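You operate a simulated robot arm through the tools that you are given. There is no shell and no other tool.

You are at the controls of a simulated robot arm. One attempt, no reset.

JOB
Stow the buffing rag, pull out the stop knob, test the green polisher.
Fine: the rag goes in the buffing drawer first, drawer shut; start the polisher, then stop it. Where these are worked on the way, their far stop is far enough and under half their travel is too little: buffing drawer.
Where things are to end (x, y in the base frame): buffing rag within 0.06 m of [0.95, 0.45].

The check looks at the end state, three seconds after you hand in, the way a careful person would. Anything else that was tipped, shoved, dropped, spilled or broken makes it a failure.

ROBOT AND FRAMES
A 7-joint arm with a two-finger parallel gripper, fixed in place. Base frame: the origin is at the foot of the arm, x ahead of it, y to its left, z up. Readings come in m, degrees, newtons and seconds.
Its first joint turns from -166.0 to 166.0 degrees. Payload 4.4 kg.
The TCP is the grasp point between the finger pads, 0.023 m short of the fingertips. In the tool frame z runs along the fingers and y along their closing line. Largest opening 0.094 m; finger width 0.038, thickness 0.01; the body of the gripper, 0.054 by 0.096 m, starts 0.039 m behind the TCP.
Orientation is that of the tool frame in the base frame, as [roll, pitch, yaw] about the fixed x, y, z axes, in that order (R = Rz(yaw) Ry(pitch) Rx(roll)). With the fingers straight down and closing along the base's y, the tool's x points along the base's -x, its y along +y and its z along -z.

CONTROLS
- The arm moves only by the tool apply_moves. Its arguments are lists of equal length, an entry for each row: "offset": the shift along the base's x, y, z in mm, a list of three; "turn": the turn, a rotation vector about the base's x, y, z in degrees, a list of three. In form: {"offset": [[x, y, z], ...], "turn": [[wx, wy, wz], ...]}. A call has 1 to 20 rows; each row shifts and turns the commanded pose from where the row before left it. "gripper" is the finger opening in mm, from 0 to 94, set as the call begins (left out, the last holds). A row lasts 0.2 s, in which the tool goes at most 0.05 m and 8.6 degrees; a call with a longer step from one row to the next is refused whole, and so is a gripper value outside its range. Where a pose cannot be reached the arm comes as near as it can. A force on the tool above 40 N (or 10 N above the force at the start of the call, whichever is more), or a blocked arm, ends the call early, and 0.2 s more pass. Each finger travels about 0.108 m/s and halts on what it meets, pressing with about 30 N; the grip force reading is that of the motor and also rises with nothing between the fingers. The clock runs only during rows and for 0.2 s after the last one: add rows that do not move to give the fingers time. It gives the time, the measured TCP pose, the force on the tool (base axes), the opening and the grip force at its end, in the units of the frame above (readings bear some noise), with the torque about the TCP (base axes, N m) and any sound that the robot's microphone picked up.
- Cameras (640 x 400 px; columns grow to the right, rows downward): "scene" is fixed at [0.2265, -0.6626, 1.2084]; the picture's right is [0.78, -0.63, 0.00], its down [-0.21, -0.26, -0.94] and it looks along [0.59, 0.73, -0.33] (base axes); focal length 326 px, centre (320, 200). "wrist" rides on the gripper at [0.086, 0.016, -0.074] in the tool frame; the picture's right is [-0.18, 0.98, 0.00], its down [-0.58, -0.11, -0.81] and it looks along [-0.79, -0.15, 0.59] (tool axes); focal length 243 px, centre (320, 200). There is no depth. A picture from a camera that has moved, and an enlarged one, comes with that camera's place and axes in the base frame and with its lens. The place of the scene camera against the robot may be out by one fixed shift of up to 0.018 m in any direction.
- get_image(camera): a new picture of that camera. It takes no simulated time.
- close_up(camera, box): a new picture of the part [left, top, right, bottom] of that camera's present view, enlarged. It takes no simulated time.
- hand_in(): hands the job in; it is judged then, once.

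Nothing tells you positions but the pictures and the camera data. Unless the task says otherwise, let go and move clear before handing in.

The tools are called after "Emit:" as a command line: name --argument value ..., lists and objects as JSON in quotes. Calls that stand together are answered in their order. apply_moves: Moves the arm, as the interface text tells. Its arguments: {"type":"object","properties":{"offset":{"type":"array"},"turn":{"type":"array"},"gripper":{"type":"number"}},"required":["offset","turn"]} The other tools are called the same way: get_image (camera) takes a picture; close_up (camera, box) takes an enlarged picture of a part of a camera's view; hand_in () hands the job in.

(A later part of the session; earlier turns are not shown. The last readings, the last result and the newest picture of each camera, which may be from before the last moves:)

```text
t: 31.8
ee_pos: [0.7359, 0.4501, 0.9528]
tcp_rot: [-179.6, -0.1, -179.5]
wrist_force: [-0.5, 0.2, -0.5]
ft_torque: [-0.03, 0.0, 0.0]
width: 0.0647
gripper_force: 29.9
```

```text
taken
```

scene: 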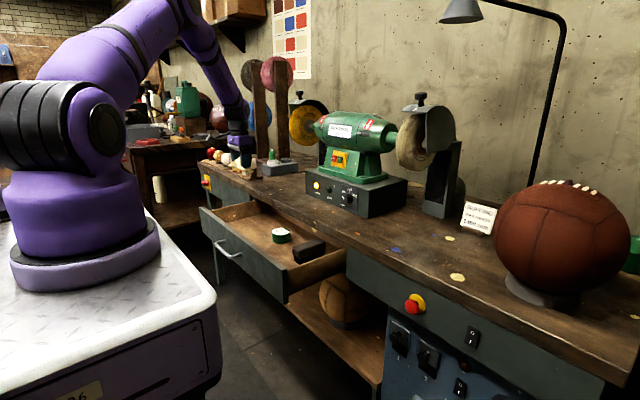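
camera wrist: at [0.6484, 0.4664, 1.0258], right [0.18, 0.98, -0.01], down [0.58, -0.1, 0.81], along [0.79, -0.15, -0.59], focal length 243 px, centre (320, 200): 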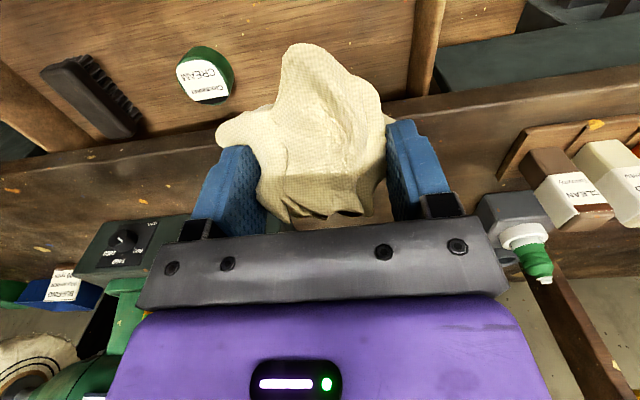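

The rag hangs above an empty part of the drawer, with the side wall at y≈0.56. I'll lower it in and watch the force.

Emit:
apply_moves --offset '[[0, 0, -35], [0, 0, -40], [0, 0, -40], [0, 0, -40], [0, 0, -30], [0, 0, -20], [0, 0, 0]]' --turn '[[0, 0, 0], [0, 0, 0], [0, 0, 0], [0, 0, 0], [0, 0, 0], [0, 0, 0], [0, 0, 0]]'

Emit:
get_image --camera "wrist"

Emit:
close_up --camera "scene" --box '[180, 130, 340, 310]'

```text
t: 33.4
ee_pos: [0.7344, 0.4508, 0.745]
tcp_rot: [-179.7, 0.1, -179.7]
wrist_force: [0.5, 0.1, -0.3]
ft_torque: [0.0, -0.01, 0.0]
width: 0.0643
gripper_force: 30.5
```

```text
taken
camera wrist: at [0.6466, 0.4673, 0.8205], right [0.18, 0.98, -0.01], down [0.58, -0.1, 0.81], along [0.79, -0.15, -0.59], focal length 243 px, centre (320, 200)
```

wrist: 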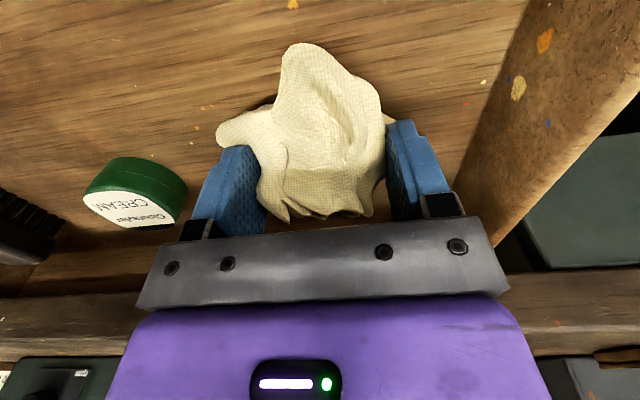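

```text
2.22 times, centred on (260, 220) of scene
camera zoom: at [0.2265, -0.6626, 1.2084], right [0.78, -0.63, 0.0], down [-0.21, -0.26, -0.94], along [0.59, 0.73, -0.33], focal length 724 px, centre (453, 156)
```

zoom: 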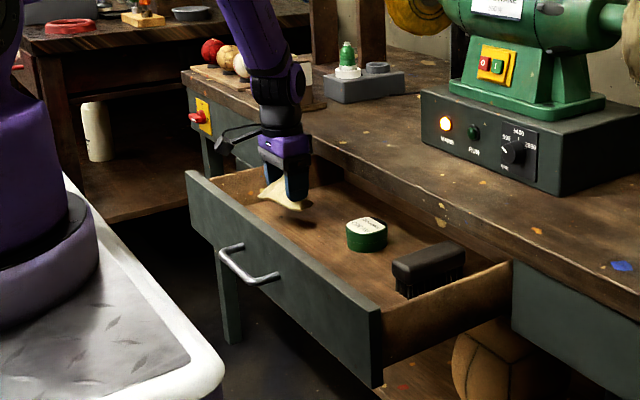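

Emit:
apply_moves --offset '[[0, 0, -6], [0, 0, -6], [0, 0, 0]]' --turn '[[0, 0, 0], [0, 0, 0], [0, 0, 0]]'

Emit:
apply_moves --offset '[[0, 0, -4], [0, 0, -4], [0, 0, 0]]' --turn '[[0, 0, 0], [0, 0, 0], [0, 0, 0]]'

Emit:
close_up --camera "scene" --box '[220, 170, 300, 250]'

```text
t: 34.2
ee_pos: [0.7356, 0.4508, 0.734]
tcp_rot: [-179.7, 0.1, -179.6]
wrist_force: [0.2, -1.0, -0.8]
ft_torque: [0.03, -0.03, 0.01]
width: 0.0639
gripper_force: 30.3
```

```text
t: 35.0
ee_pos: [0.7359, 0.451, 0.7262]
tcp_rot: [-179.6, 0.0, -179.6]
wrist_force: [-1.1, -0.3, -1.1]
ft_torque: [0.05, 0.01, 0.0]
width: 0.0641
gripper_force: 29.9
```

```text
5.00 times, centred on (260, 210) of scene
camera zoom: at [0.2265, -0.6626, 1.2084], right [0.78, -0.63, 0.0], down [-0.21, -0.26, -0.94], along [0.59, 0.73, -0.33], focal length 1630 px, centre (620, 150)
```

zoom: 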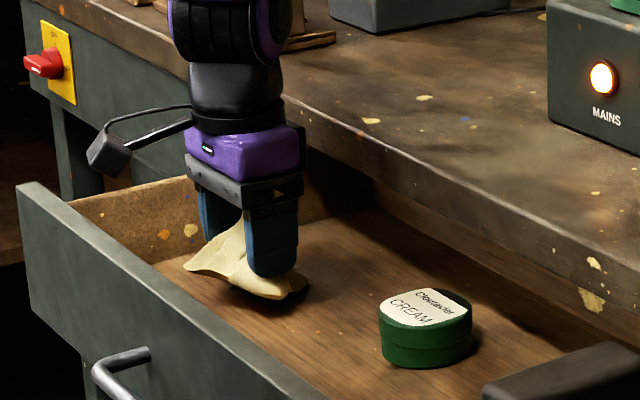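

Emit:
apply_moves --offset '[[0, 0, -4], [0, 0, -4], [0, 0, 0]]' --turn '[[0, 0, 0], [0, 0, 0], [0, 0, 0]]'

Emit:
apply_moves --offset '[[0, 0, -3], [0, 0, -3], [0, 0, 0]]' --turn '[[0, 0, 0], [0, 0, 0], [0, 0, 0]]'

Emit:
close_up --camera "scene" --box '[220, 170, 300, 250]'

```text
t: 35.8
ee_pos: [0.7358, 0.4507, 0.7195]
tcp_rot: [-179.7, 0.1, -179.6]
wrist_force: [1.9, -0.9, 19.9]
ft_torque: [-0.1, -0.8, -0.03]
width: 0.0587
gripper_force: 29.8
```

```text
t: 36.6
ee_pos: [0.7363, 0.4519, 0.7132]
tcp_rot: [-179.6, 0.0, -179.6]
wrist_force: [-0.1, -1.8, 27.0]
ft_torque: [-0.48, -0.96, -0.08]
width: 0.0587
gripper_force: 29.7
```

```text
5.00 times, centred on (260, 210) of scene
camera zoom: at [0.2265, -0.6626, 1.2084], right [0.78, -0.63, 0.0], down [-0.21, -0.26, -0.94], along [0.59, 0.73, -0.33], focal length 1630 px, centre (620, 150)
```

zoom: 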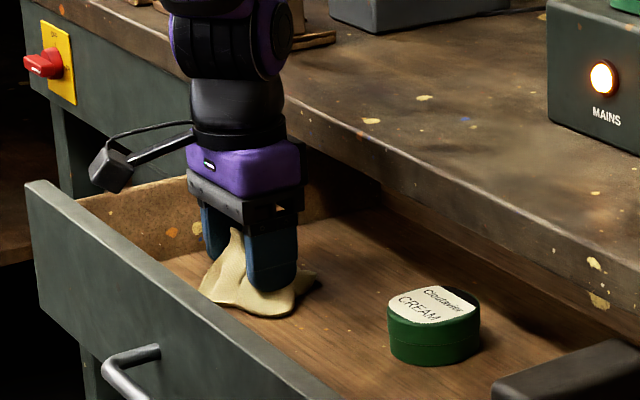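

The rag is touching the drawer floor (27 N). I'll open the fingers and lift out.

Emit:
apply_moves --offset '[[0, 0, 0], [0, 0, 0], [0, 0, 0]]' --turn '[[0, 0, 0], [0, 0, 0], [0, 0, 0]]' --gripper 92

Emit:
apply_moves --offset '[[0, 0, 15], [0, 0, 30], [0, 0, 40], [0, 0, 45], [0, 0, 45], [0, 0, 45]]' --turn '[[0, 0, 0], [0, 0, 0], [0, 0, 0], [0, 0, 0], [0, 0, 0], [0, 0, 0]]'

Emit:
get_image --camera "wrist"

Emit:
close_up --camera "scene" --box '[180, 170, 340, 290]'

```text
t: 37.4
ee_pos: [0.7365, 0.4511, 0.7116]
tcp_rot: [-179.6, 0.0, -179.7]
wrist_force: [0.2, 0.2, -0.1]
ft_torque: [0.02, -0.02, 0.01]
width: 0.0922
gripper_force: 0.1
```

```text
t: 38.8
ee_pos: [0.7371, 0.4492, 0.9278]
tcp_rot: [-179.5, -0.1, -179.6]
wrist_force: [0.1, -0.5, -1.3]
ft_torque: [-0.06, -0.01, 0.02]
width: 0.0921
gripper_force: 0.1
```

```text
taken
camera wrist: at [0.65, 0.4654, 1.0026], right [0.18, 0.98, -0.01], down [0.58, -0.1, 0.81], along [0.79, -0.15, -0.59], focal length 243 px, centre (320, 200)
```

wrist: 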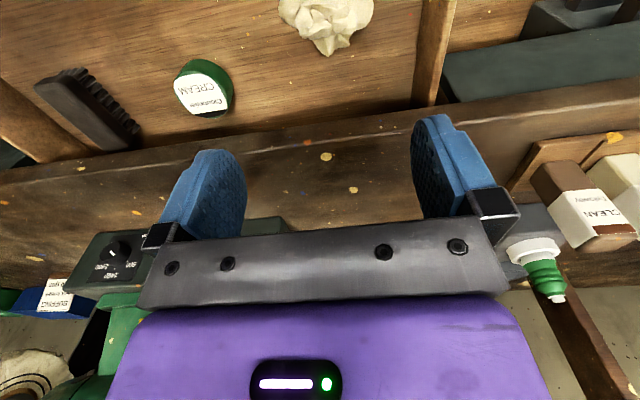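

```text
3.33 times, centred on (260, 230) of scene
camera zoom: at [0.2265, -0.6626, 1.2084], right [0.78, -0.63, 0.0], down [-0.21, -0.26, -0.94], along [0.59, 0.73, -0.33], focal length 1087 px, centre (520, 100)
```

zoom: 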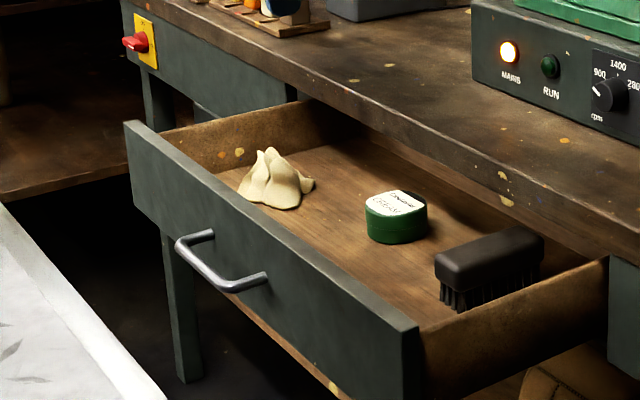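

The rag rests upright in the drawer at about (0.745, 0.45), which becomes x≈0.95 once the drawer is shut. Now I'll close the fingers, yaw 90° and tilt 30° so I can push the handle bar from in front.

Emit:
apply_moves --offset '[[-8, -11, 0], [-8, -11, 0], [-8, -11, 0], [-8, -11, 0], [-8, -11, 0], [-8, -11, 0], [-8, -11, 0], [-8, -11, 0], [-8, -11, 0], [-8, -11, 0], [-8, -11, 0], [-8, -12, 0], [-7, -12, 0], [-7, -12, 0], [-7, -12, 0], [0, 0, 0]]' --turn '[[0, 0, 8.18], [0, 0, 8.18], [0, 0, 8.18], [0, 0, 8.18], [0, 0, 8.18], [0, 0, 8.18], [0, 0, 8.18], [0, 0, 8.18], [0, 0, 8.18], [0, 0, 8.18], [0, 0, 8.18], [0, -7.5, 0], [0, -7.5, 0], [0, -7.5, 0], [0, -7.5, 0], [0, 0, 0]]' --gripper 0

Emit:
get_image --camera "wrist"

Emit:
get_image --camera "scene"

```text
t: 42.2
ee_pos: [0.6188, 0.283, 0.9302]
tcp_rot: [-149.7, -0.1, -89.7]
wrist_force: [-0.1, 1.0, -0.2]
ft_torque: [0.01, -0.01, -0.04]
width: 0.0
gripper_force: 30.3
```

```text
taken
camera wrist: at [0.567, 0.1962, 0.9867], right [-0.85, 0.18, -0.5], down [-0.32, 0.58, 0.75], along [0.42, 0.79, -0.44], focal length 243 px, centre (320, 200)
```

wrist: 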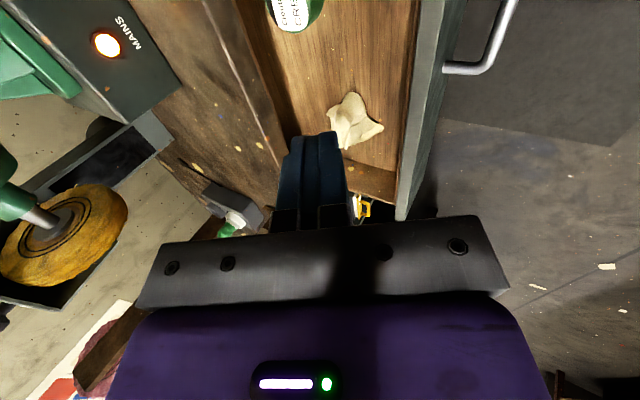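

```text
taken
```

scene: 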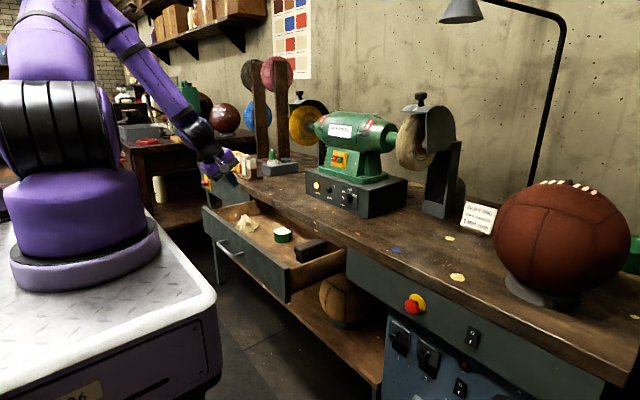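

The rag checks out again at (0.735, 0.45), and the handle bar is at x≈0.571. I'll descend in front of the bar with closed fingers.

Emit:
apply_moves --offset '[[-19, 0, -26], [-20, 0, -26], [-20, -1, -26], [-20, -1, -26], [-19, -1, -26], [3, 0, -25], [2, 0, -25], [0, 0, -25], [0, 0, -25], [0, 0, 0]]' --turn '[[0, 0, 0], [0, 0, 0], [0, 0, 0], [0, 0, 0], [0, 0, 0], [0, 0, 0], [0, 0, 0], [0, 0, 0], [0, 0, 0], [0, 0, 0]]'

Emit:
get_image --camera "wrist"

Emit:
get_image --camera "scene"

```text
t: 44.4
ee_pos: [0.5262, 0.2804, 0.7017]
tcp_rot: [-149.6, -0.2, -89.6]
wrist_force: [-0.6, 0.4, 0.2]
ft_torque: [0.02, -0.01, -0.01]
width: 0.0001
gripper_force: 30.4
```

```text
taken
camera wrist: at [0.4736, 0.1937, 0.7589], right [-0.85, 0.18, -0.5], down [-0.32, 0.58, 0.75], along [0.42, 0.79, -0.44], focal length 243 px, centre (320, 200)
```

wrist: 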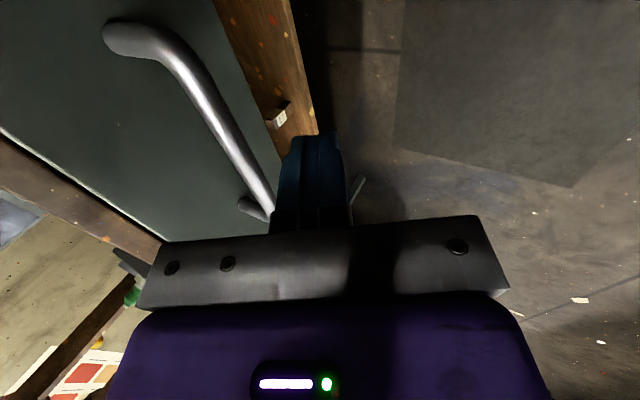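

```text
taken
```

scene: 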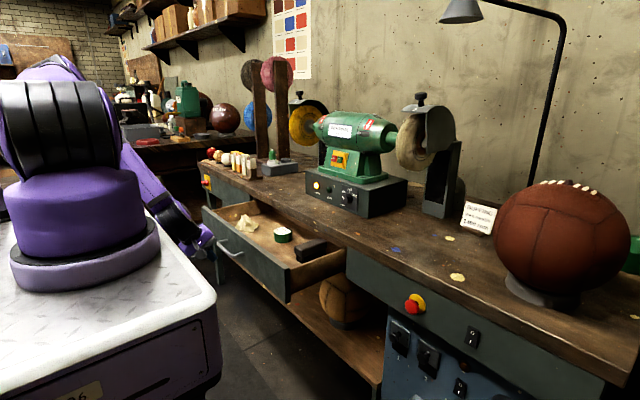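

The closed fingers are just in front of the bar. I'll push the drawer in gently.

Emit:
apply_moves --offset '[[6, 0, 0], [6, 0, 0], [6, 0, 0], [6, 0, 0], [8, 0, 0], [10, 0, 0], [10, 0, 0], [10, 0, 0], [10, 0, 0], [10, 0, 0], [10, 0, 0], [10, 0, 0], [10, 0, 0], [10, 0, 0], [10, 0, 0], [8, 0, 0], [0, 0, 0]]' --turn '[[0, 0, 0], [0, 0, 0], [0, 0, 0], [0, 0, 0], [0, 0, 0], [0, 0, 0], [0, 0, 0], [0, 0, 0], [0, 0, 0], [0, 0, 0], [0, 0, 0], [0, 0, 0], [0, 0, 0], [0, 0, 0], [0, 0, 0], [0, 0, 0], [0, 0, 0]]'

Emit:
get_image --camera "wrist"

Emit:
get_image --camera "scene"

```text
t: 48.0
ee_pos: [0.6656, 0.2803, 0.7013]
tcp_rot: [-149.7, -0.2, -89.7]
wrist_force: [-0.1, 0.3, -0.1]
ft_torque: [0.04, -0.01, 0.02]
width: 0.0001
gripper_force: 30.4
```

```text
taken
camera wrist: at [0.6146, 0.1937, 0.7579], right [-0.85, 0.18, -0.5], down [-0.32, 0.58, 0.75], along [0.42, 0.79, -0.44], focal length 243 px, centre (320, 200)
```

wrist: 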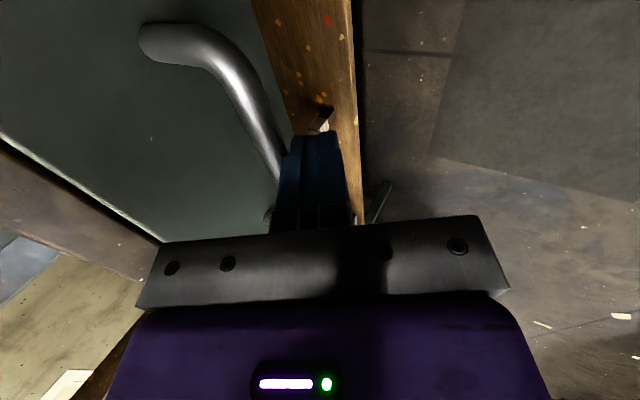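

```text
taken
```

scene: 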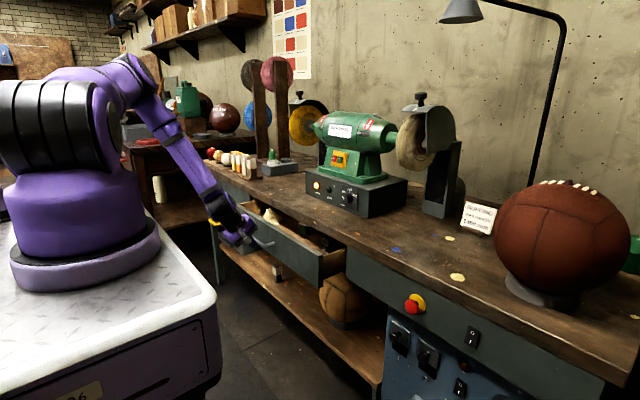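

The drawer is about half closed and running freely. I'll push it the rest of the way.

Emit:
apply_moves --offset '[[6, 0, 0], [10, 0, 0], [10, 0, 0], [10, 0, 0], [10, 0, 0], [10, 0, 0], [10, 0, 0], [10, 0, 0], [8, 0, 0], [6, 0, 0], [5, 0, 0], [4, 0, 0], [4, 0, 0], [4, 0, 0], [0, 0, 0]]' --turn '[[0, 0, 0], [0, 0, 0], [0, 0, 0], [0, 0, 0], [0, 0, 0], [0, 0, 0], [0, 0, 0], [0, 0, 0], [0, 0, 0], [0, 0, 0], [0, 0, 0], [0, 0, 0], [0, 0, 0], [0, 0, 0], [0, 0, 0]]'

Emit:
get_image --camera "scene"

Emit:
close_up --camera "scene" --box '[200, 170, 380, 290]'

```text
t: 51.2
ee_pos: [0.7686, 0.2807, 0.6989]
tcp_rot: [-149.9, -0.3, -89.6]
wrist_force: [-10.6, 0.6, -1.6]
ft_torque: [-0.06, -0.03, 0.12]
width: 0.0
gripper_force: 29.8
stopped in row 15: the force on the tool passed its limit at 41 N (the readings are from after the stop); the commanded pose is now the measured one
```

```text
taken
```

scene: 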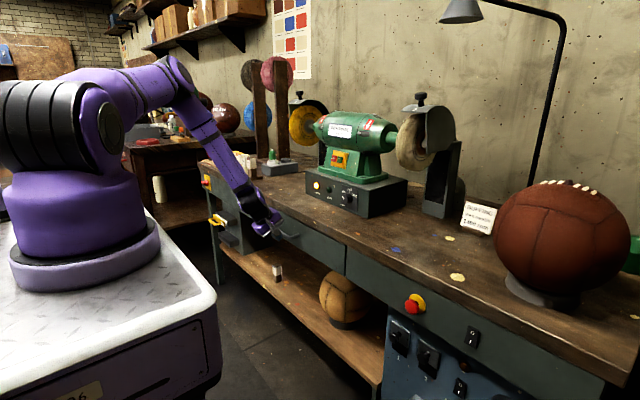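

```text
3.33 times, centred on (290, 230) of scene
camera zoom: at [0.2265, -0.6626, 1.2084], right [0.78, -0.63, 0.0], down [-0.21, -0.26, -0.94], along [0.59, 0.73, -0.33], focal length 1087 px, centre (420, 100)
```

zoom: 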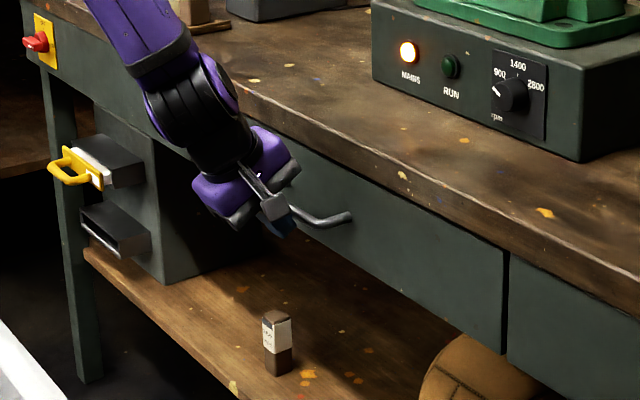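

The drawer is shut, with the stop felt at handle x≈0.787. I'll back off, straighten the tool, undo the yaw and move over towards the stop knob.

Emit:
apply_moves --offset '[[-10, 0, 0], [-20, 0, 3], [-20, 0, 15], [-15, 0, 35], [-10, 0, 40], [-10, 0, 40], [-10, 0, 40], [-5, -20, 20], [-5, -30, 10], [-5, -30, 5], [0, -30, 0]]' --turn '[[0, 0, 0], [0, 0, 0], [0, 0, 0], [0, 0, 0], [0, 0, 0], [0, 0, 0], [0, 0, 0], [0, 7.5, 0], [0, 7.5, 0], [0, 7.5, 0], [0, 7.5, 0]]'

Emit:
close_up --camera "scene" --box '[200, 150, 380, 290]'

```text
t: 53.6
ee_pos: [0.6591, 0.1714, 0.9084]
tcp_rot: [-179.8, -0.1, -89.3]
wrist_force: [-0.1, 1.4, 0.6]
ft_torque: [-0.08, -0.01, -0.01]
width: 0.0
gripper_force: 30.7
```

```text
2.86 times, centred on (290, 220) of scene
camera zoom: at [0.2265, -0.6626, 1.2084], right [0.78, -0.63, 0.0], down [-0.21, -0.26, -0.94], along [0.59, 0.73, -0.33], focal length 931 px, centre (406, 143)
```

zoom: 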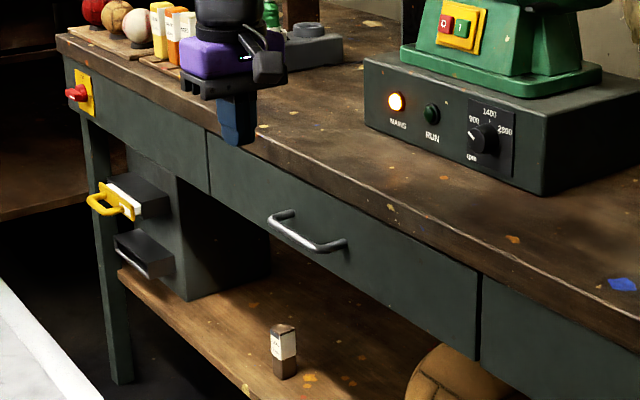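

The drawer is flush, in the same place as at the start. Now I'll undo the yaw and move in front of the stop knob, opening the gripper to 60 mm.

Emit:
apply_moves --offset '[[-4, -40, 2], [-4, -41, 2], [-4, -41, 2], [-4, -41, 0], [-4, -41, 0], [-4, -41, 0], [-4, -41, 0], [-4, -41, 0], [-4, -41, 0], [-4, -41, 0], [-4, -40, 0], [0, 0, 0]]' --turn '[[0, 0, -8.2], [0, 0, -8.2], [0, 0, -8.2], [0, 0, -8.2], [0, 0, -8.2], [0, 0, -8.2], [0, 0, -8.2], [0, 0, -8.2], [0, 0, -8.2], [0, 0, -8.2], [0, 0, -8.5], [0, 0, 0]]' --gripper 64

Emit:
get_image --camera "wrist"

Emit:
get_image --camera "scene"

```text
t: 56.2
ee_pos: [0.6182, -0.2789, 0.9154]
tcp_rot: [-179.7, -0.1, 179.9]
wrist_force: [-0.2, 0.1, 0.0]
ft_torque: [0.01, 0.0, 0.03]
width: 0.0641
gripper_force: 0.1
```

```text
taken
camera wrist: at [0.5307, -0.2625, 0.9894], right [0.19, 0.98, 0.0], down [0.58, -0.11, 0.81], along [0.79, -0.15, -0.59], focal length 243 px, centre (320, 200)
```

wrist: 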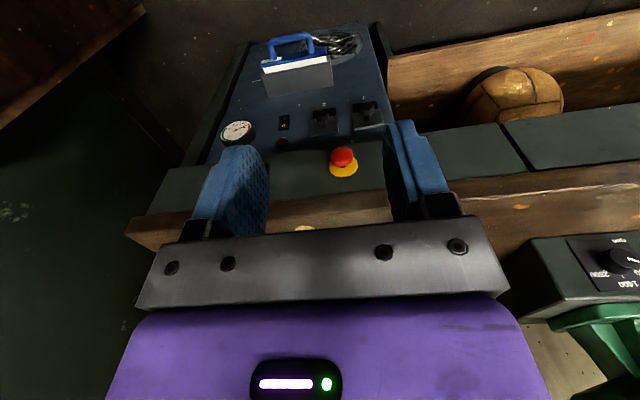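

```text
taken
```

scene: 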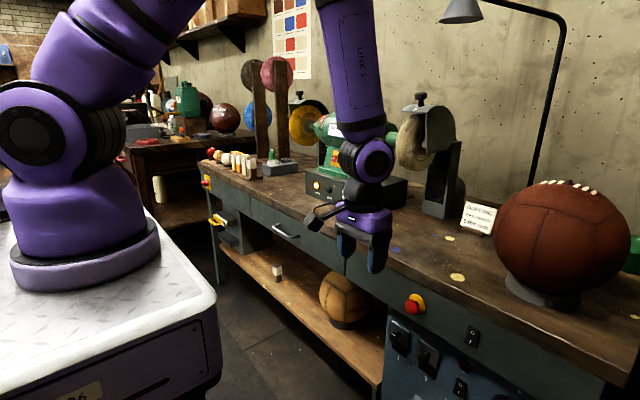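

The knob cap is confirmed at about (0.80, -0.277, 0.709). I'll tilt the tool 60° and move to about 100 mm in front of it.

Emit:
apply_moves --offset '[[10, 0, -19], [10, 0, -19], [10, 0, -19], [10, 0, -19], [10, 0, -20], [10, 1, -20], [10, 1, -20], [10, 0, -20], [0, 0, 0]]' --turn '[[0, -7.5, 0], [0, -7.5, 0], [0, -7.5, 0], [0, -7.5, 0], [0, -7.5, 0], [0, -7.5, 0], [0, -7.5, 0], [0, -7.5, 0], [0, 0, 0]]'

Emit:
get_image --camera "wrist"

Emit:
close_up --camera "scene" --box '[320, 200, 500, 340]'

```text
t: 58.2
ee_pos: [0.6956, -0.2776, 0.7569]
tcp_rot: [-179.9, 59.9, 179.9]
wrist_force: [-0.1, -0.3, -0.3]
ft_torque: [-0.01, 0.01, 0.01]
width: 0.0639
gripper_force: 0.0
```

```text
taken
camera wrist: at [0.5873, -0.2616, 0.7194], right [0.1, 0.98, 0.16], down [-0.41, -0.11, 0.91], along [0.91, -0.15, 0.39], focal length 243 px, centre (320, 200)
```

wrist: 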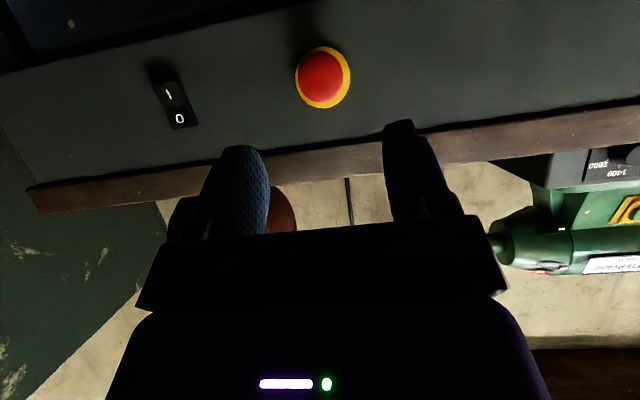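

```text
2.86 times, centred on (410, 270) of scene
camera zoom: at [0.2265, -0.6626, 1.2084], right [0.78, -0.63, 0.0], down [-0.21, -0.26, -0.94], along [0.59, 0.73, -0.33], focal length 931 px, centre (63, 0)
```

zoom: 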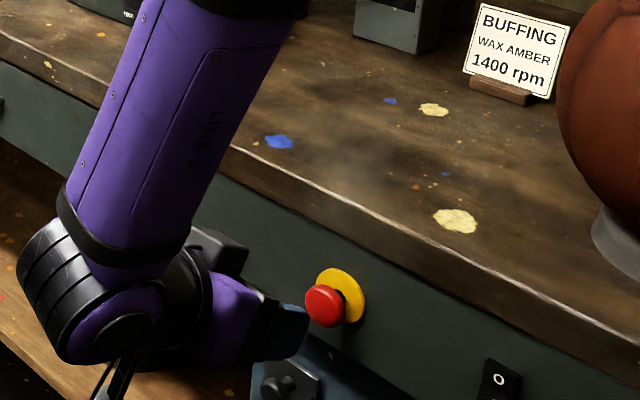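

The knob cap is now refined to (0.80, -0.28, 0.705). I'll advance along the tool axis so the fingers straddle the cap.

Emit:
apply_moves --offset '[[20, -1, -11], [20, 0, -11], [20, 0, -11], [18, -1, -10], [13, 0, -7], [0, 0, 0]]' --turn '[[0, 0, 0], [0, 0, 0], [0, 0, 0], [0, 0, 0], [0, 0, 0], [0, 0, 0]]'

Emit:
get_image --camera "wrist"

Emit:
close_up --camera "scene" --box '[360, 260, 480, 350]'

```text
t: 59.6
ee_pos: [0.7891, -0.2787, 0.7093]
tcp_rot: [-179.9, 59.9, 179.9]
wrist_force: [-0.2, 0.4, 0.3]
ft_torque: [0.0, 0.01, 0.01]
width: 0.064
gripper_force: 0.0
```

```text
taken
camera wrist: at [0.6798, -0.2628, 0.6711], right [0.1, 0.98, 0.16], down [-0.41, -0.11, 0.91], along [0.91, -0.15, 0.39], focal length 243 px, centre (320, 200)
```

wrist: 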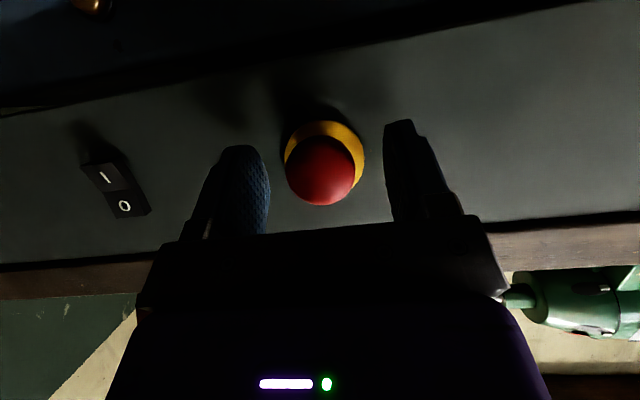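

```text
4.44 times, centred on (420, 305) of scene
camera zoom: at [0.2265, -0.6626, 1.2084], right [0.78, -0.63, 0.0], down [-0.21, -0.26, -0.94], along [0.59, 0.73, -0.33], focal length 1449 px, centre (-124, -267)
```

zoom: 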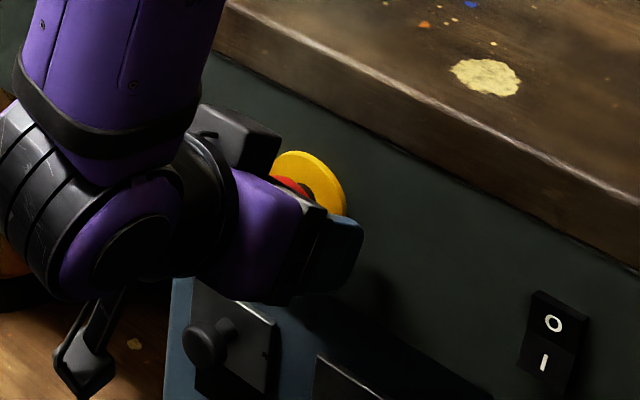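

The cap is centred between the fingers. I'll close on it.

Emit:
apply_moves --offset '[[0, 0, 0], [0, 0, 0], [0, 0, 0]]' --turn '[[0, 0, 0], [0, 0, 0], [0, 0, 0]]' --gripper 0

```text
t: 60.4
ee_pos: [0.7878, -0.2786, 0.7087]
tcp_rot: [-179.9, 60.0, 179.9]
wrist_force: [0.8, -4.3, -0.7]
ft_torque: [-0.09, 0.01, -0.02]
width: 0.0353
gripper_force: 44.9
```

The grip holds the cap (35 mm wide). I'll pull straight out along -x in small steps.

Emit:
apply_moves --offset '[[-2, 0, 0], [-2, 0, 0], [-2, 0, 0], [0, 0, 0]]' --turn '[[0, 0, 0], [0, 0, 0], [0, 0, 0], [0, 0, 0]]'

```text
t: 61.4
ee_pos: [0.7821, -0.2807, 0.7085]
tcp_rot: [-179.7, 59.9, 179.9]
wrist_force: [-2.7, -7.0, 8.4]
ft_torque: [-0.02, -0.07, -0.02]
width: 0.035
gripper_force: 45.1
```

Emit:
apply_moves --offset '[[-2, 0, 0], [-2, 0, 0], [0, 0, 0]]' --turn '[[0, 0, 0], [0, 0, 0], [0, 0, 0]]'

Emit:
close_up --camera "scene" --box '[360, 260, 480, 350]'

Emit:
get_image --camera "wrist"

```text
t: 62.2
ee_pos: [0.7795, -0.28, 0.7083]
tcp_rot: [-179.9, 60.1, 180.0]
wrist_force: [21.1, -12.6, 1.1]
ft_torque: [-0.03, -0.28, -0.15]
width: 0.0353
gripper_force: 45.0
```

```text
4.44 times, centred on (420, 305) of scene
camera zoom: at [0.2265, -0.6626, 1.2084], right [0.78, -0.63, 0.0], down [-0.21, -0.26, -0.94], along [0.59, 0.73, -0.33], focal length 1449 px, centre (-124, -267)
```

zoom: 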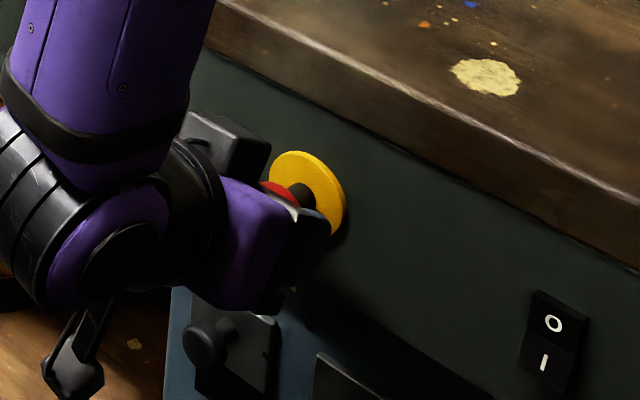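

```text
taken
camera wrist: at [0.6712, -0.2633, 0.6708], right [0.1, 0.98, 0.16], down [-0.41, -0.11, 0.91], along [0.91, -0.15, 0.39], focal length 243 px, centre (320, 200)
```

wrist: 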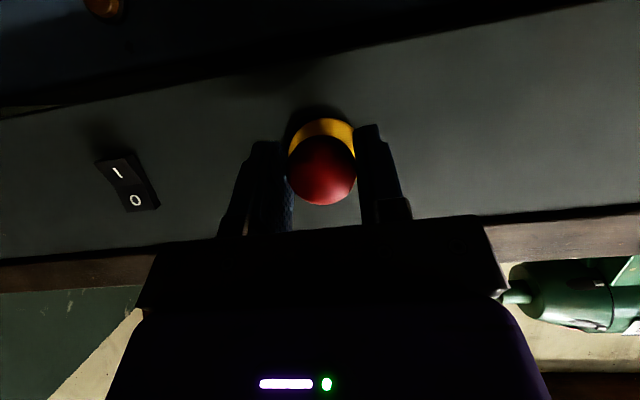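

The stem is visibly longer (about 8 mm out) and the force has risen to 21 N, so it seems to be at its stop. I'll give one more small tug, then release and check.

Emit:
apply_moves --offset '[[-1, 0, 0], [0, 0, 0]]' --turn '[[0, 0, 0], [0, 0, 0]]'

Emit:
apply_moves --offset '[[0, 0, 0], [0, 0, 0], [0, 0, 0]]' --turn '[[0, 0, 0], [0, 0, 0], [0, 0, 0]]' --gripper 64

Emit:
apply_moves --offset '[[-10, 0, 5], [-20, 0, 10], [-20, 0, 12], [-20, 0, 12], [-20, 0, 20], [0, 0, 30], [0, 0, 0]]' --turn '[[0, 0, 0], [0, 0, 0], [0, 0, 0], [0, 0, 0], [0, 0, 0], [0, 0, 0], [0, 0, 0]]'

Emit:
close_up --camera "scene" --box '[360, 260, 480, 350]'

Emit:
close_up --camera "scene" --box '[280, 130, 480, 330]'

```text
t: 62.9
ee_pos: [0.7792, -0.2811, 0.7088]
tcp_rot: [-179.7, 60.1, -179.9]
wrist_force: [16.7, -4.6, -12.5]
ft_torque: [0.04, 0.75, -0.01]
width: 0.035
gripper_force: 45.2
stopped in row 2: the force on the tool passed its limit at 40 N (the readings are from after the stop); the commanded pose is now the measured one
```

```text
t: 63.7
ee_pos: [0.7775, -0.2792, 0.7087]
tcp_rot: [-179.6, 60.1, 180.0]
wrist_force: [-0.1, -0.4, 0.1]
ft_torque: [-0.03, -0.04, 0.02]
width: 0.064
gripper_force: 0.0
```

```text
t: 65.3
ee_pos: [0.6892, -0.2811, 0.7987]
tcp_rot: [-179.7, 60.0, 180.0]
wrist_force: [-0.1, 0.6, 0.8]
ft_torque: [0.01, 0.01, 0.0]
width: 0.064
gripper_force: 0.0
```

```text
4.44 times, centred on (420, 305) of scene
camera zoom: at [0.2265, -0.6626, 1.2084], right [0.78, -0.63, 0.0], down [-0.21, -0.26, -0.94], along [0.59, 0.73, -0.33], focal length 1449 px, centre (-124, -267)
```

zoom: 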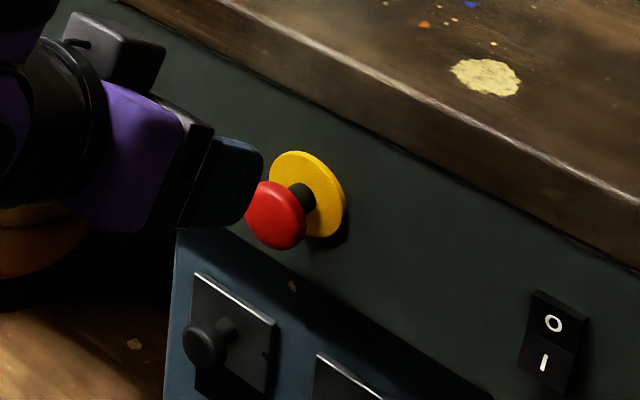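

```text
2.00 times, centred on (380, 230) of scene
camera zoom: at [0.2265, -0.6626, 1.2084], right [0.78, -0.63, 0.0], down [-0.21, -0.26, -0.94], along [0.59, 0.73, -0.33], focal length 652 px, centre (200, 140)
```

zoom: 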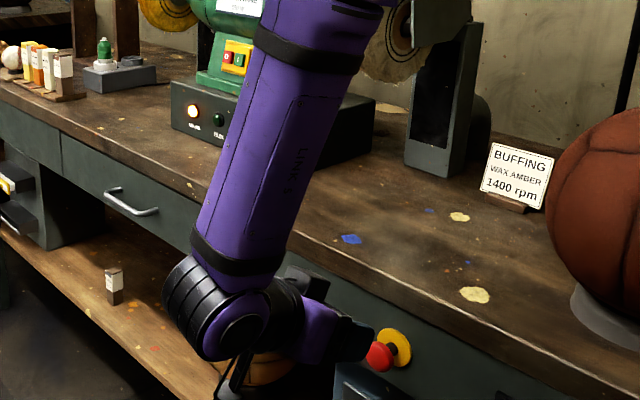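

The stop knob stays out. Next are the polisher's green I and red O buttons, at about (1.0, 0.19, 0.955) and (1.0, 0.22, 0.955). I'll close the fingers and go in front of them with the same 60° tilt.

Emit:
apply_moves --offset '[[-5, 5, 35], [-5, 10, 35], [-5, 15, 35], [-5, 25, 35], [0, 35, 30], [5, 42, 10], [10, 45, 0], [10, 45, 0], [10, 45, 0], [10, 45, 0], [10, 45, 0], [10, 45, 0], [10, 45, 0], [10, 24, 0], [0, 0, 0]]' --turn '[[0, 0, 0], [0, 0, 0], [0, 0, 0], [0, 0, 0], [0, 0, 0], [0, 0, 0], [0, 0, 0], [0, 0, 0], [0, 0, 0], [0, 0, 0], [0, 0, 0], [0, 0, 0], [0, 0, 0], [0, 0, 0], [0, 0, 0]]' --gripper 0

Emit:
get_image --camera "wrist"

Emit:
get_image --camera "scene"

```text
t: 68.5
ee_pos: [0.7755, 0.1848, 0.9713]
tcp_rot: [-179.8, 60.1, -180.0]
wrist_force: [1.1, 0.9, -0.5]
ft_torque: [0.01, -0.01, -0.02]
width: 0.0
gripper_force: 30.1
out of reach, approached as far as the arm can: row 5, 6
```

```text
taken
camera wrist: at [0.6679, 0.2007, 0.9332], right [0.1, 0.98, 0.16], down [-0.41, -0.11, 0.91], along [0.91, -0.15, 0.39], focal length 243 px, centre (320, 200)
```

wrist: 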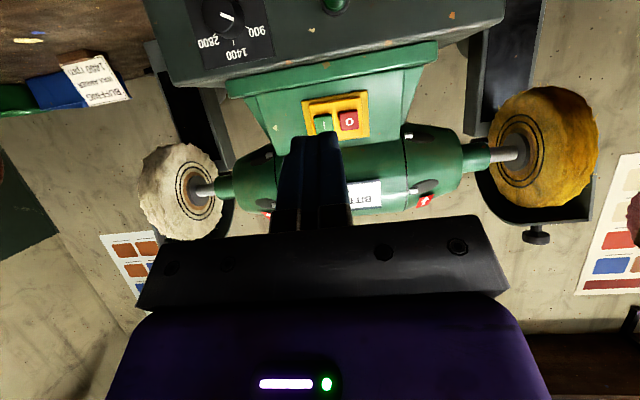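

```text
taken
```

scene: 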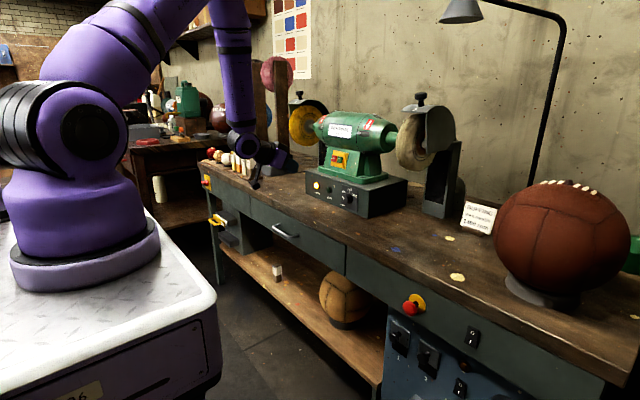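

The buttons are in clear view just beyond the fingertips. I'll zoom in for a precise position.

Emit:
close_up --camera "wrist" --box '[280, 70, 400, 150]'

Emit:
close_up --camera "scene" --box '[300, 110, 420, 220]'

```text
5.00 times, centred on (340, 110) of wrist
camera zoom: at [0.6679, 0.2007, 0.9332], right [0.1, 0.98, 0.16], down [-0.41, -0.11, 0.91], along [0.91, -0.15, 0.39], focal length 1213 px, centre (220, 650)
```

zoom: 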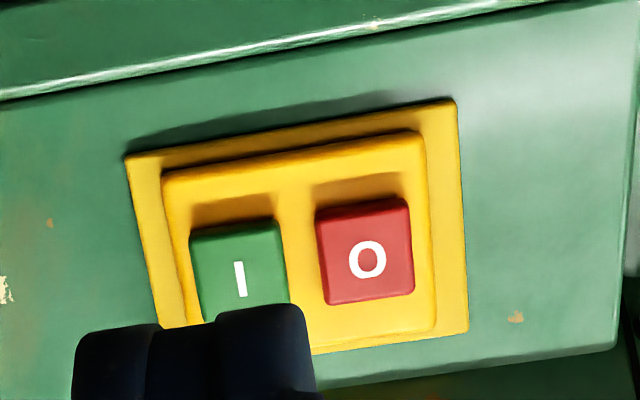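

```text
3.64 times, centred on (360, 165) of scene
camera zoom: at [0.2265, -0.6626, 1.2084], right [0.78, -0.63, 0.0], down [-0.21, -0.26, -0.94], along [0.59, 0.73, -0.33], focal length 1185 px, centre (174, 327)
```

zoom: 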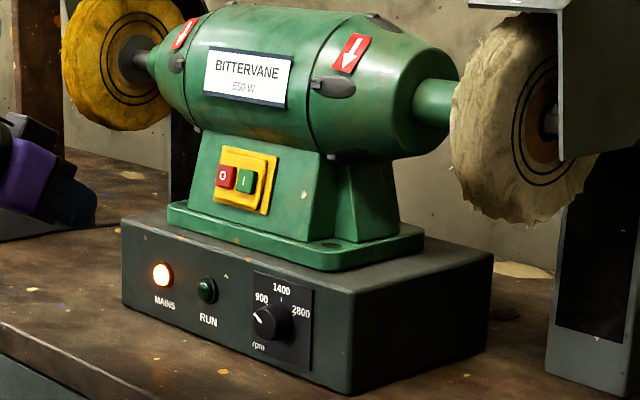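

The start button I is at about (0.98, 0.170, 0.966) and the stop button O at about (0.98, 0.202, 0.967). I'll bring the tip about 30 mm short of the I button and check alignment.

Emit:
apply_moves --offset '[[29, -3, -2], [29, -3, -2], [29, -3, -2], [29, -3, -2], [24, -2, -2], [0, 0, 0]]' --turn '[[0, 0, 0], [0, 0, 0], [0, 0, 0], [0, 0, 0], [0, 0, 0], [0, 0, 0]]'

Emit:
get_image --camera "wrist"

Emit:
close_up --camera "wrist" --box '[240, 90, 400, 190]'

Emit:
close_up --camera "scene" --box '[300, 110, 420, 220]'

```text
t: 69.9
ee_pos: [0.9164, 0.1681, 0.9615]
tcp_rot: [-179.8, 60.2, -180.0]
wrist_force: [0.6, 0.1, 0.9]
ft_torque: [0.03, 0.01, 0.02]
width: 0.0
gripper_force: 30.0
```

```text
taken
camera wrist: at [0.8084, 0.1848, 0.9234], right [0.1, 0.98, 0.16], down [-0.41, -0.11, 0.91], along [0.91, -0.15, 0.39], focal length 243 px, centre (320, 200)
```

wrist: 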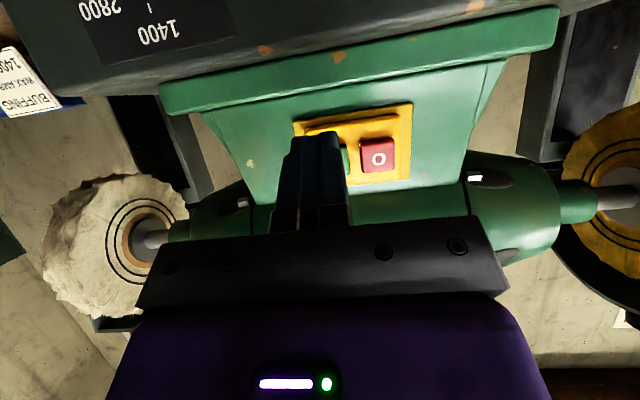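

```text
4.00 times, centred on (320, 140) of wrist
camera zoom: at [0.8084, 0.1848, 0.9234], right [0.1, 0.98, 0.16], down [-0.41, -0.11, 0.91], along [0.91, -0.15, 0.39], focal length 970 px, centre (320, 440)
```

zoom: 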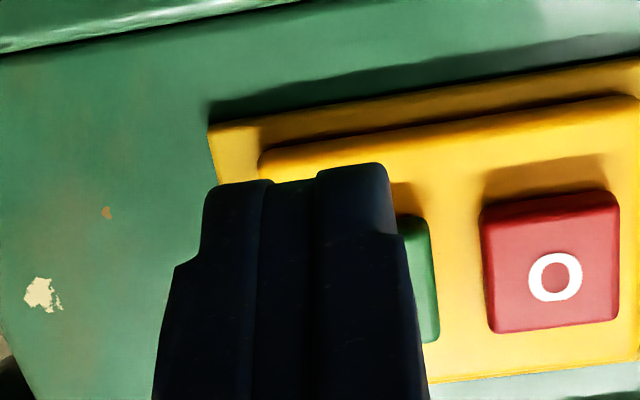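

```text
3.64 times, centred on (360, 165) of scene
camera zoom: at [0.2265, -0.6626, 1.2084], right [0.78, -0.63, 0.0], down [-0.21, -0.26, -0.94], along [0.59, 0.73, -0.33], focal length 1185 px, centre (174, 327)
```

zoom: 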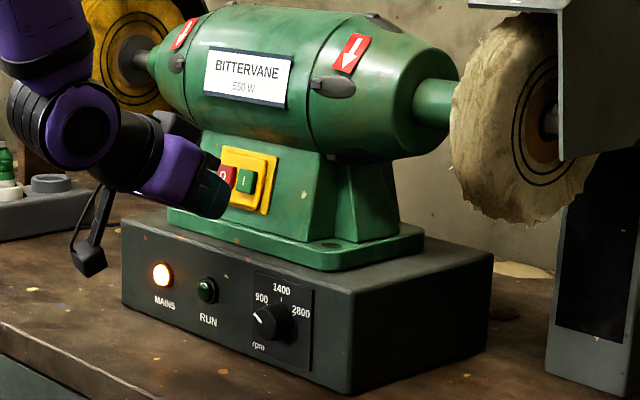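

The refined face of the buttons is at x≈0.971, with I centred on y≈0.1705. The tip is aligned with I and about 12 mm clear of O. I'll advance in small steps until it clicks.

Emit:
apply_moves --offset '[[10, 1, 0], [8, 1, 0], [3, 0, 0], [0, 0, 0]]' --turn '[[0, 0, 0], [0, 0, 0], [0, 0, 0], [0, 0, 0]]'

Emit:
apply_moves --offset '[[2, 0, 0], [2, 0, 0], [0, 0, 0]]' --turn '[[0, 0, 0], [0, 0, 0], [0, 0, 0]]'

```text
t: 70.9
ee_pos: [0.938, 0.1704, 0.9611]
tcp_rot: [-179.7, 60.1, -180.0]
wrist_force: [-0.6, 0.0, -0.4]
ft_torque: [-0.01, 0.02, 0.0]
width: 0.0
gripper_force: 30.2
```

```text
t: 71.7
ee_pos: [0.9425, 0.1709, 0.9607]
tcp_rot: [-179.7, 60.2, -180.0]
wrist_force: [-1.8, 0.8, 1.5]
ft_torque: [0.0, -0.05, 0.05]
width: 0.0001
gripper_force: 30.0
heard: click
```

There was a click. I'll check the RUN lamp and the polisher.

Emit:
close_up --camera "scene" --box '[300, 110, 420, 220]'

Emit:
get_image --camera "wrist"

```text
3.64 times, centred on (360, 165) of scene
camera zoom: at [0.2265, -0.6626, 1.2084], right [0.78, -0.63, 0.0], down [-0.21, -0.26, -0.94], along [0.59, 0.73, -0.33], focal length 1185 px, centre (174, 327)
```

zoom: 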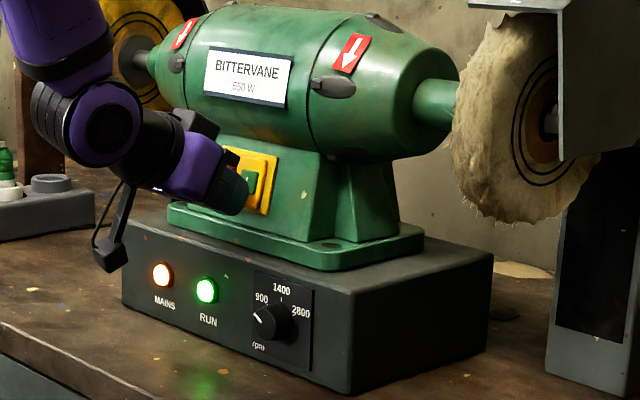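

```text
taken
camera wrist: at [0.8332, 0.1874, 0.9224], right [0.1, 0.98, 0.16], down [-0.41, -0.11, 0.91], along [0.91, -0.15, 0.39], focal length 243 px, centre (320, 200)
```

wrist: 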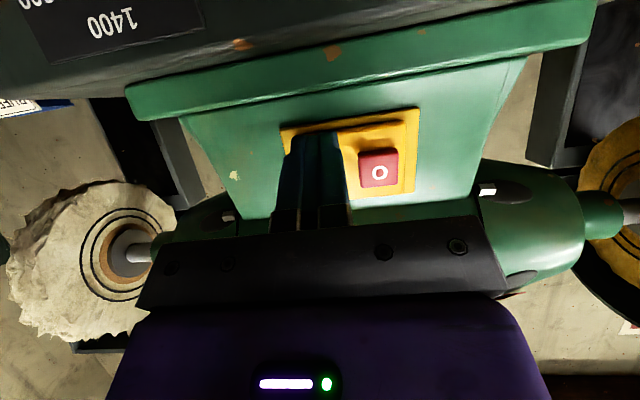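

The RUN lamp is lit, so the polisher is running. I'll back off, shift 31 mm to the O button, let it run briefly, and then press stop.

Emit:
apply_moves --offset '[[-8, 0, 0], [-12, 0, 0], [0, 0, 0], [0, 0, 0], [0, 0, 0], [0, 0, 0], [0, 0, 0], [0, 10, 0], [0, 11, 0], [0, 10.5, 0], [0, 0, 0]]' --turn '[[0, 0, 0], [0, 0, 0], [0, 0, 0], [0, 0, 0], [0, 0, 0], [0, 0, 0], [0, 0, 0], [0, 0, 0], [0, 0, 0], [0, 0, 0], [0, 0, 0]]'

Emit:
close_up --camera "scene" --box '[300, 110, 420, 220]'

Emit:
get_image --camera "wrist"

```text
t: 74.1
ee_pos: [0.92, 0.2017, 0.9615]
tcp_rot: [-179.7, 60.1, -179.9]
wrist_force: [-0.6, -1.4, 0.9]
ft_torque: [0.01, 0.0, 0.0]
width: 0.0
gripper_force: 30.2
```

```text
3.64 times, centred on (360, 165) of scene
camera zoom: at [0.2265, -0.6626, 1.2084], right [0.78, -0.63, 0.0], down [-0.21, -0.26, -0.94], along [0.59, 0.73, -0.33], focal length 1185 px, centre (174, 327)
```

zoom: 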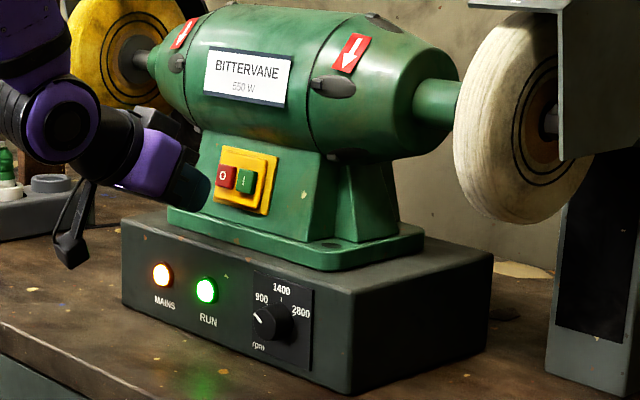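

```text
taken
camera wrist: at [0.8129, 0.2191, 0.9227], right [0.1, 0.98, 0.16], down [-0.41, -0.1, 0.91], along [0.91, -0.15, 0.39], focal length 243 px, centre (320, 200)
```

wrist: 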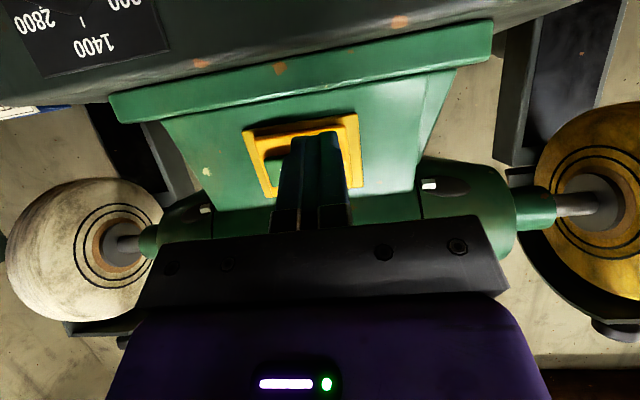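

The wheels are spinning and RUN is lit, and the tip is now in front of O. I'll press O in small steps.

Emit:
apply_moves --offset '[[10, 0, 0], [8, 0, 0], [2, 0, 0], [2, 0, 0], [0, 0, 0]]' --turn '[[0, 0, 0], [0, 0, 0], [0, 0, 0], [0, 0, 0], [0, 0, 0]]'

Emit:
close_up --camera "scene" --box '[300, 110, 420, 220]'

```text
t: 75.3
ee_pos: [0.9425, 0.2026, 0.9617]
tcp_rot: [-179.8, 60.0, -179.9]
wrist_force: [-5.8, 1.7, -1.2]
ft_torque: [0.01, 0.02, 0.05]
width: 0.0
gripper_force: 30.5
heard: click
```

```text
3.64 times, centred on (360, 165) of scene
camera zoom: at [0.2265, -0.6626, 1.2084], right [0.78, -0.63, 0.0], down [-0.21, -0.26, -0.94], along [0.59, 0.73, -0.33], focal length 1185 px, centre (174, 327)
```

zoom: 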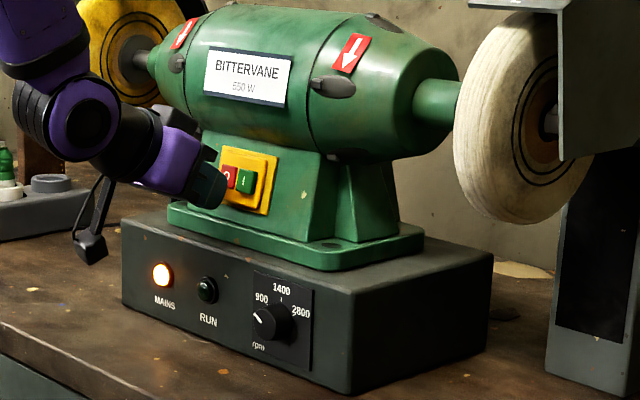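

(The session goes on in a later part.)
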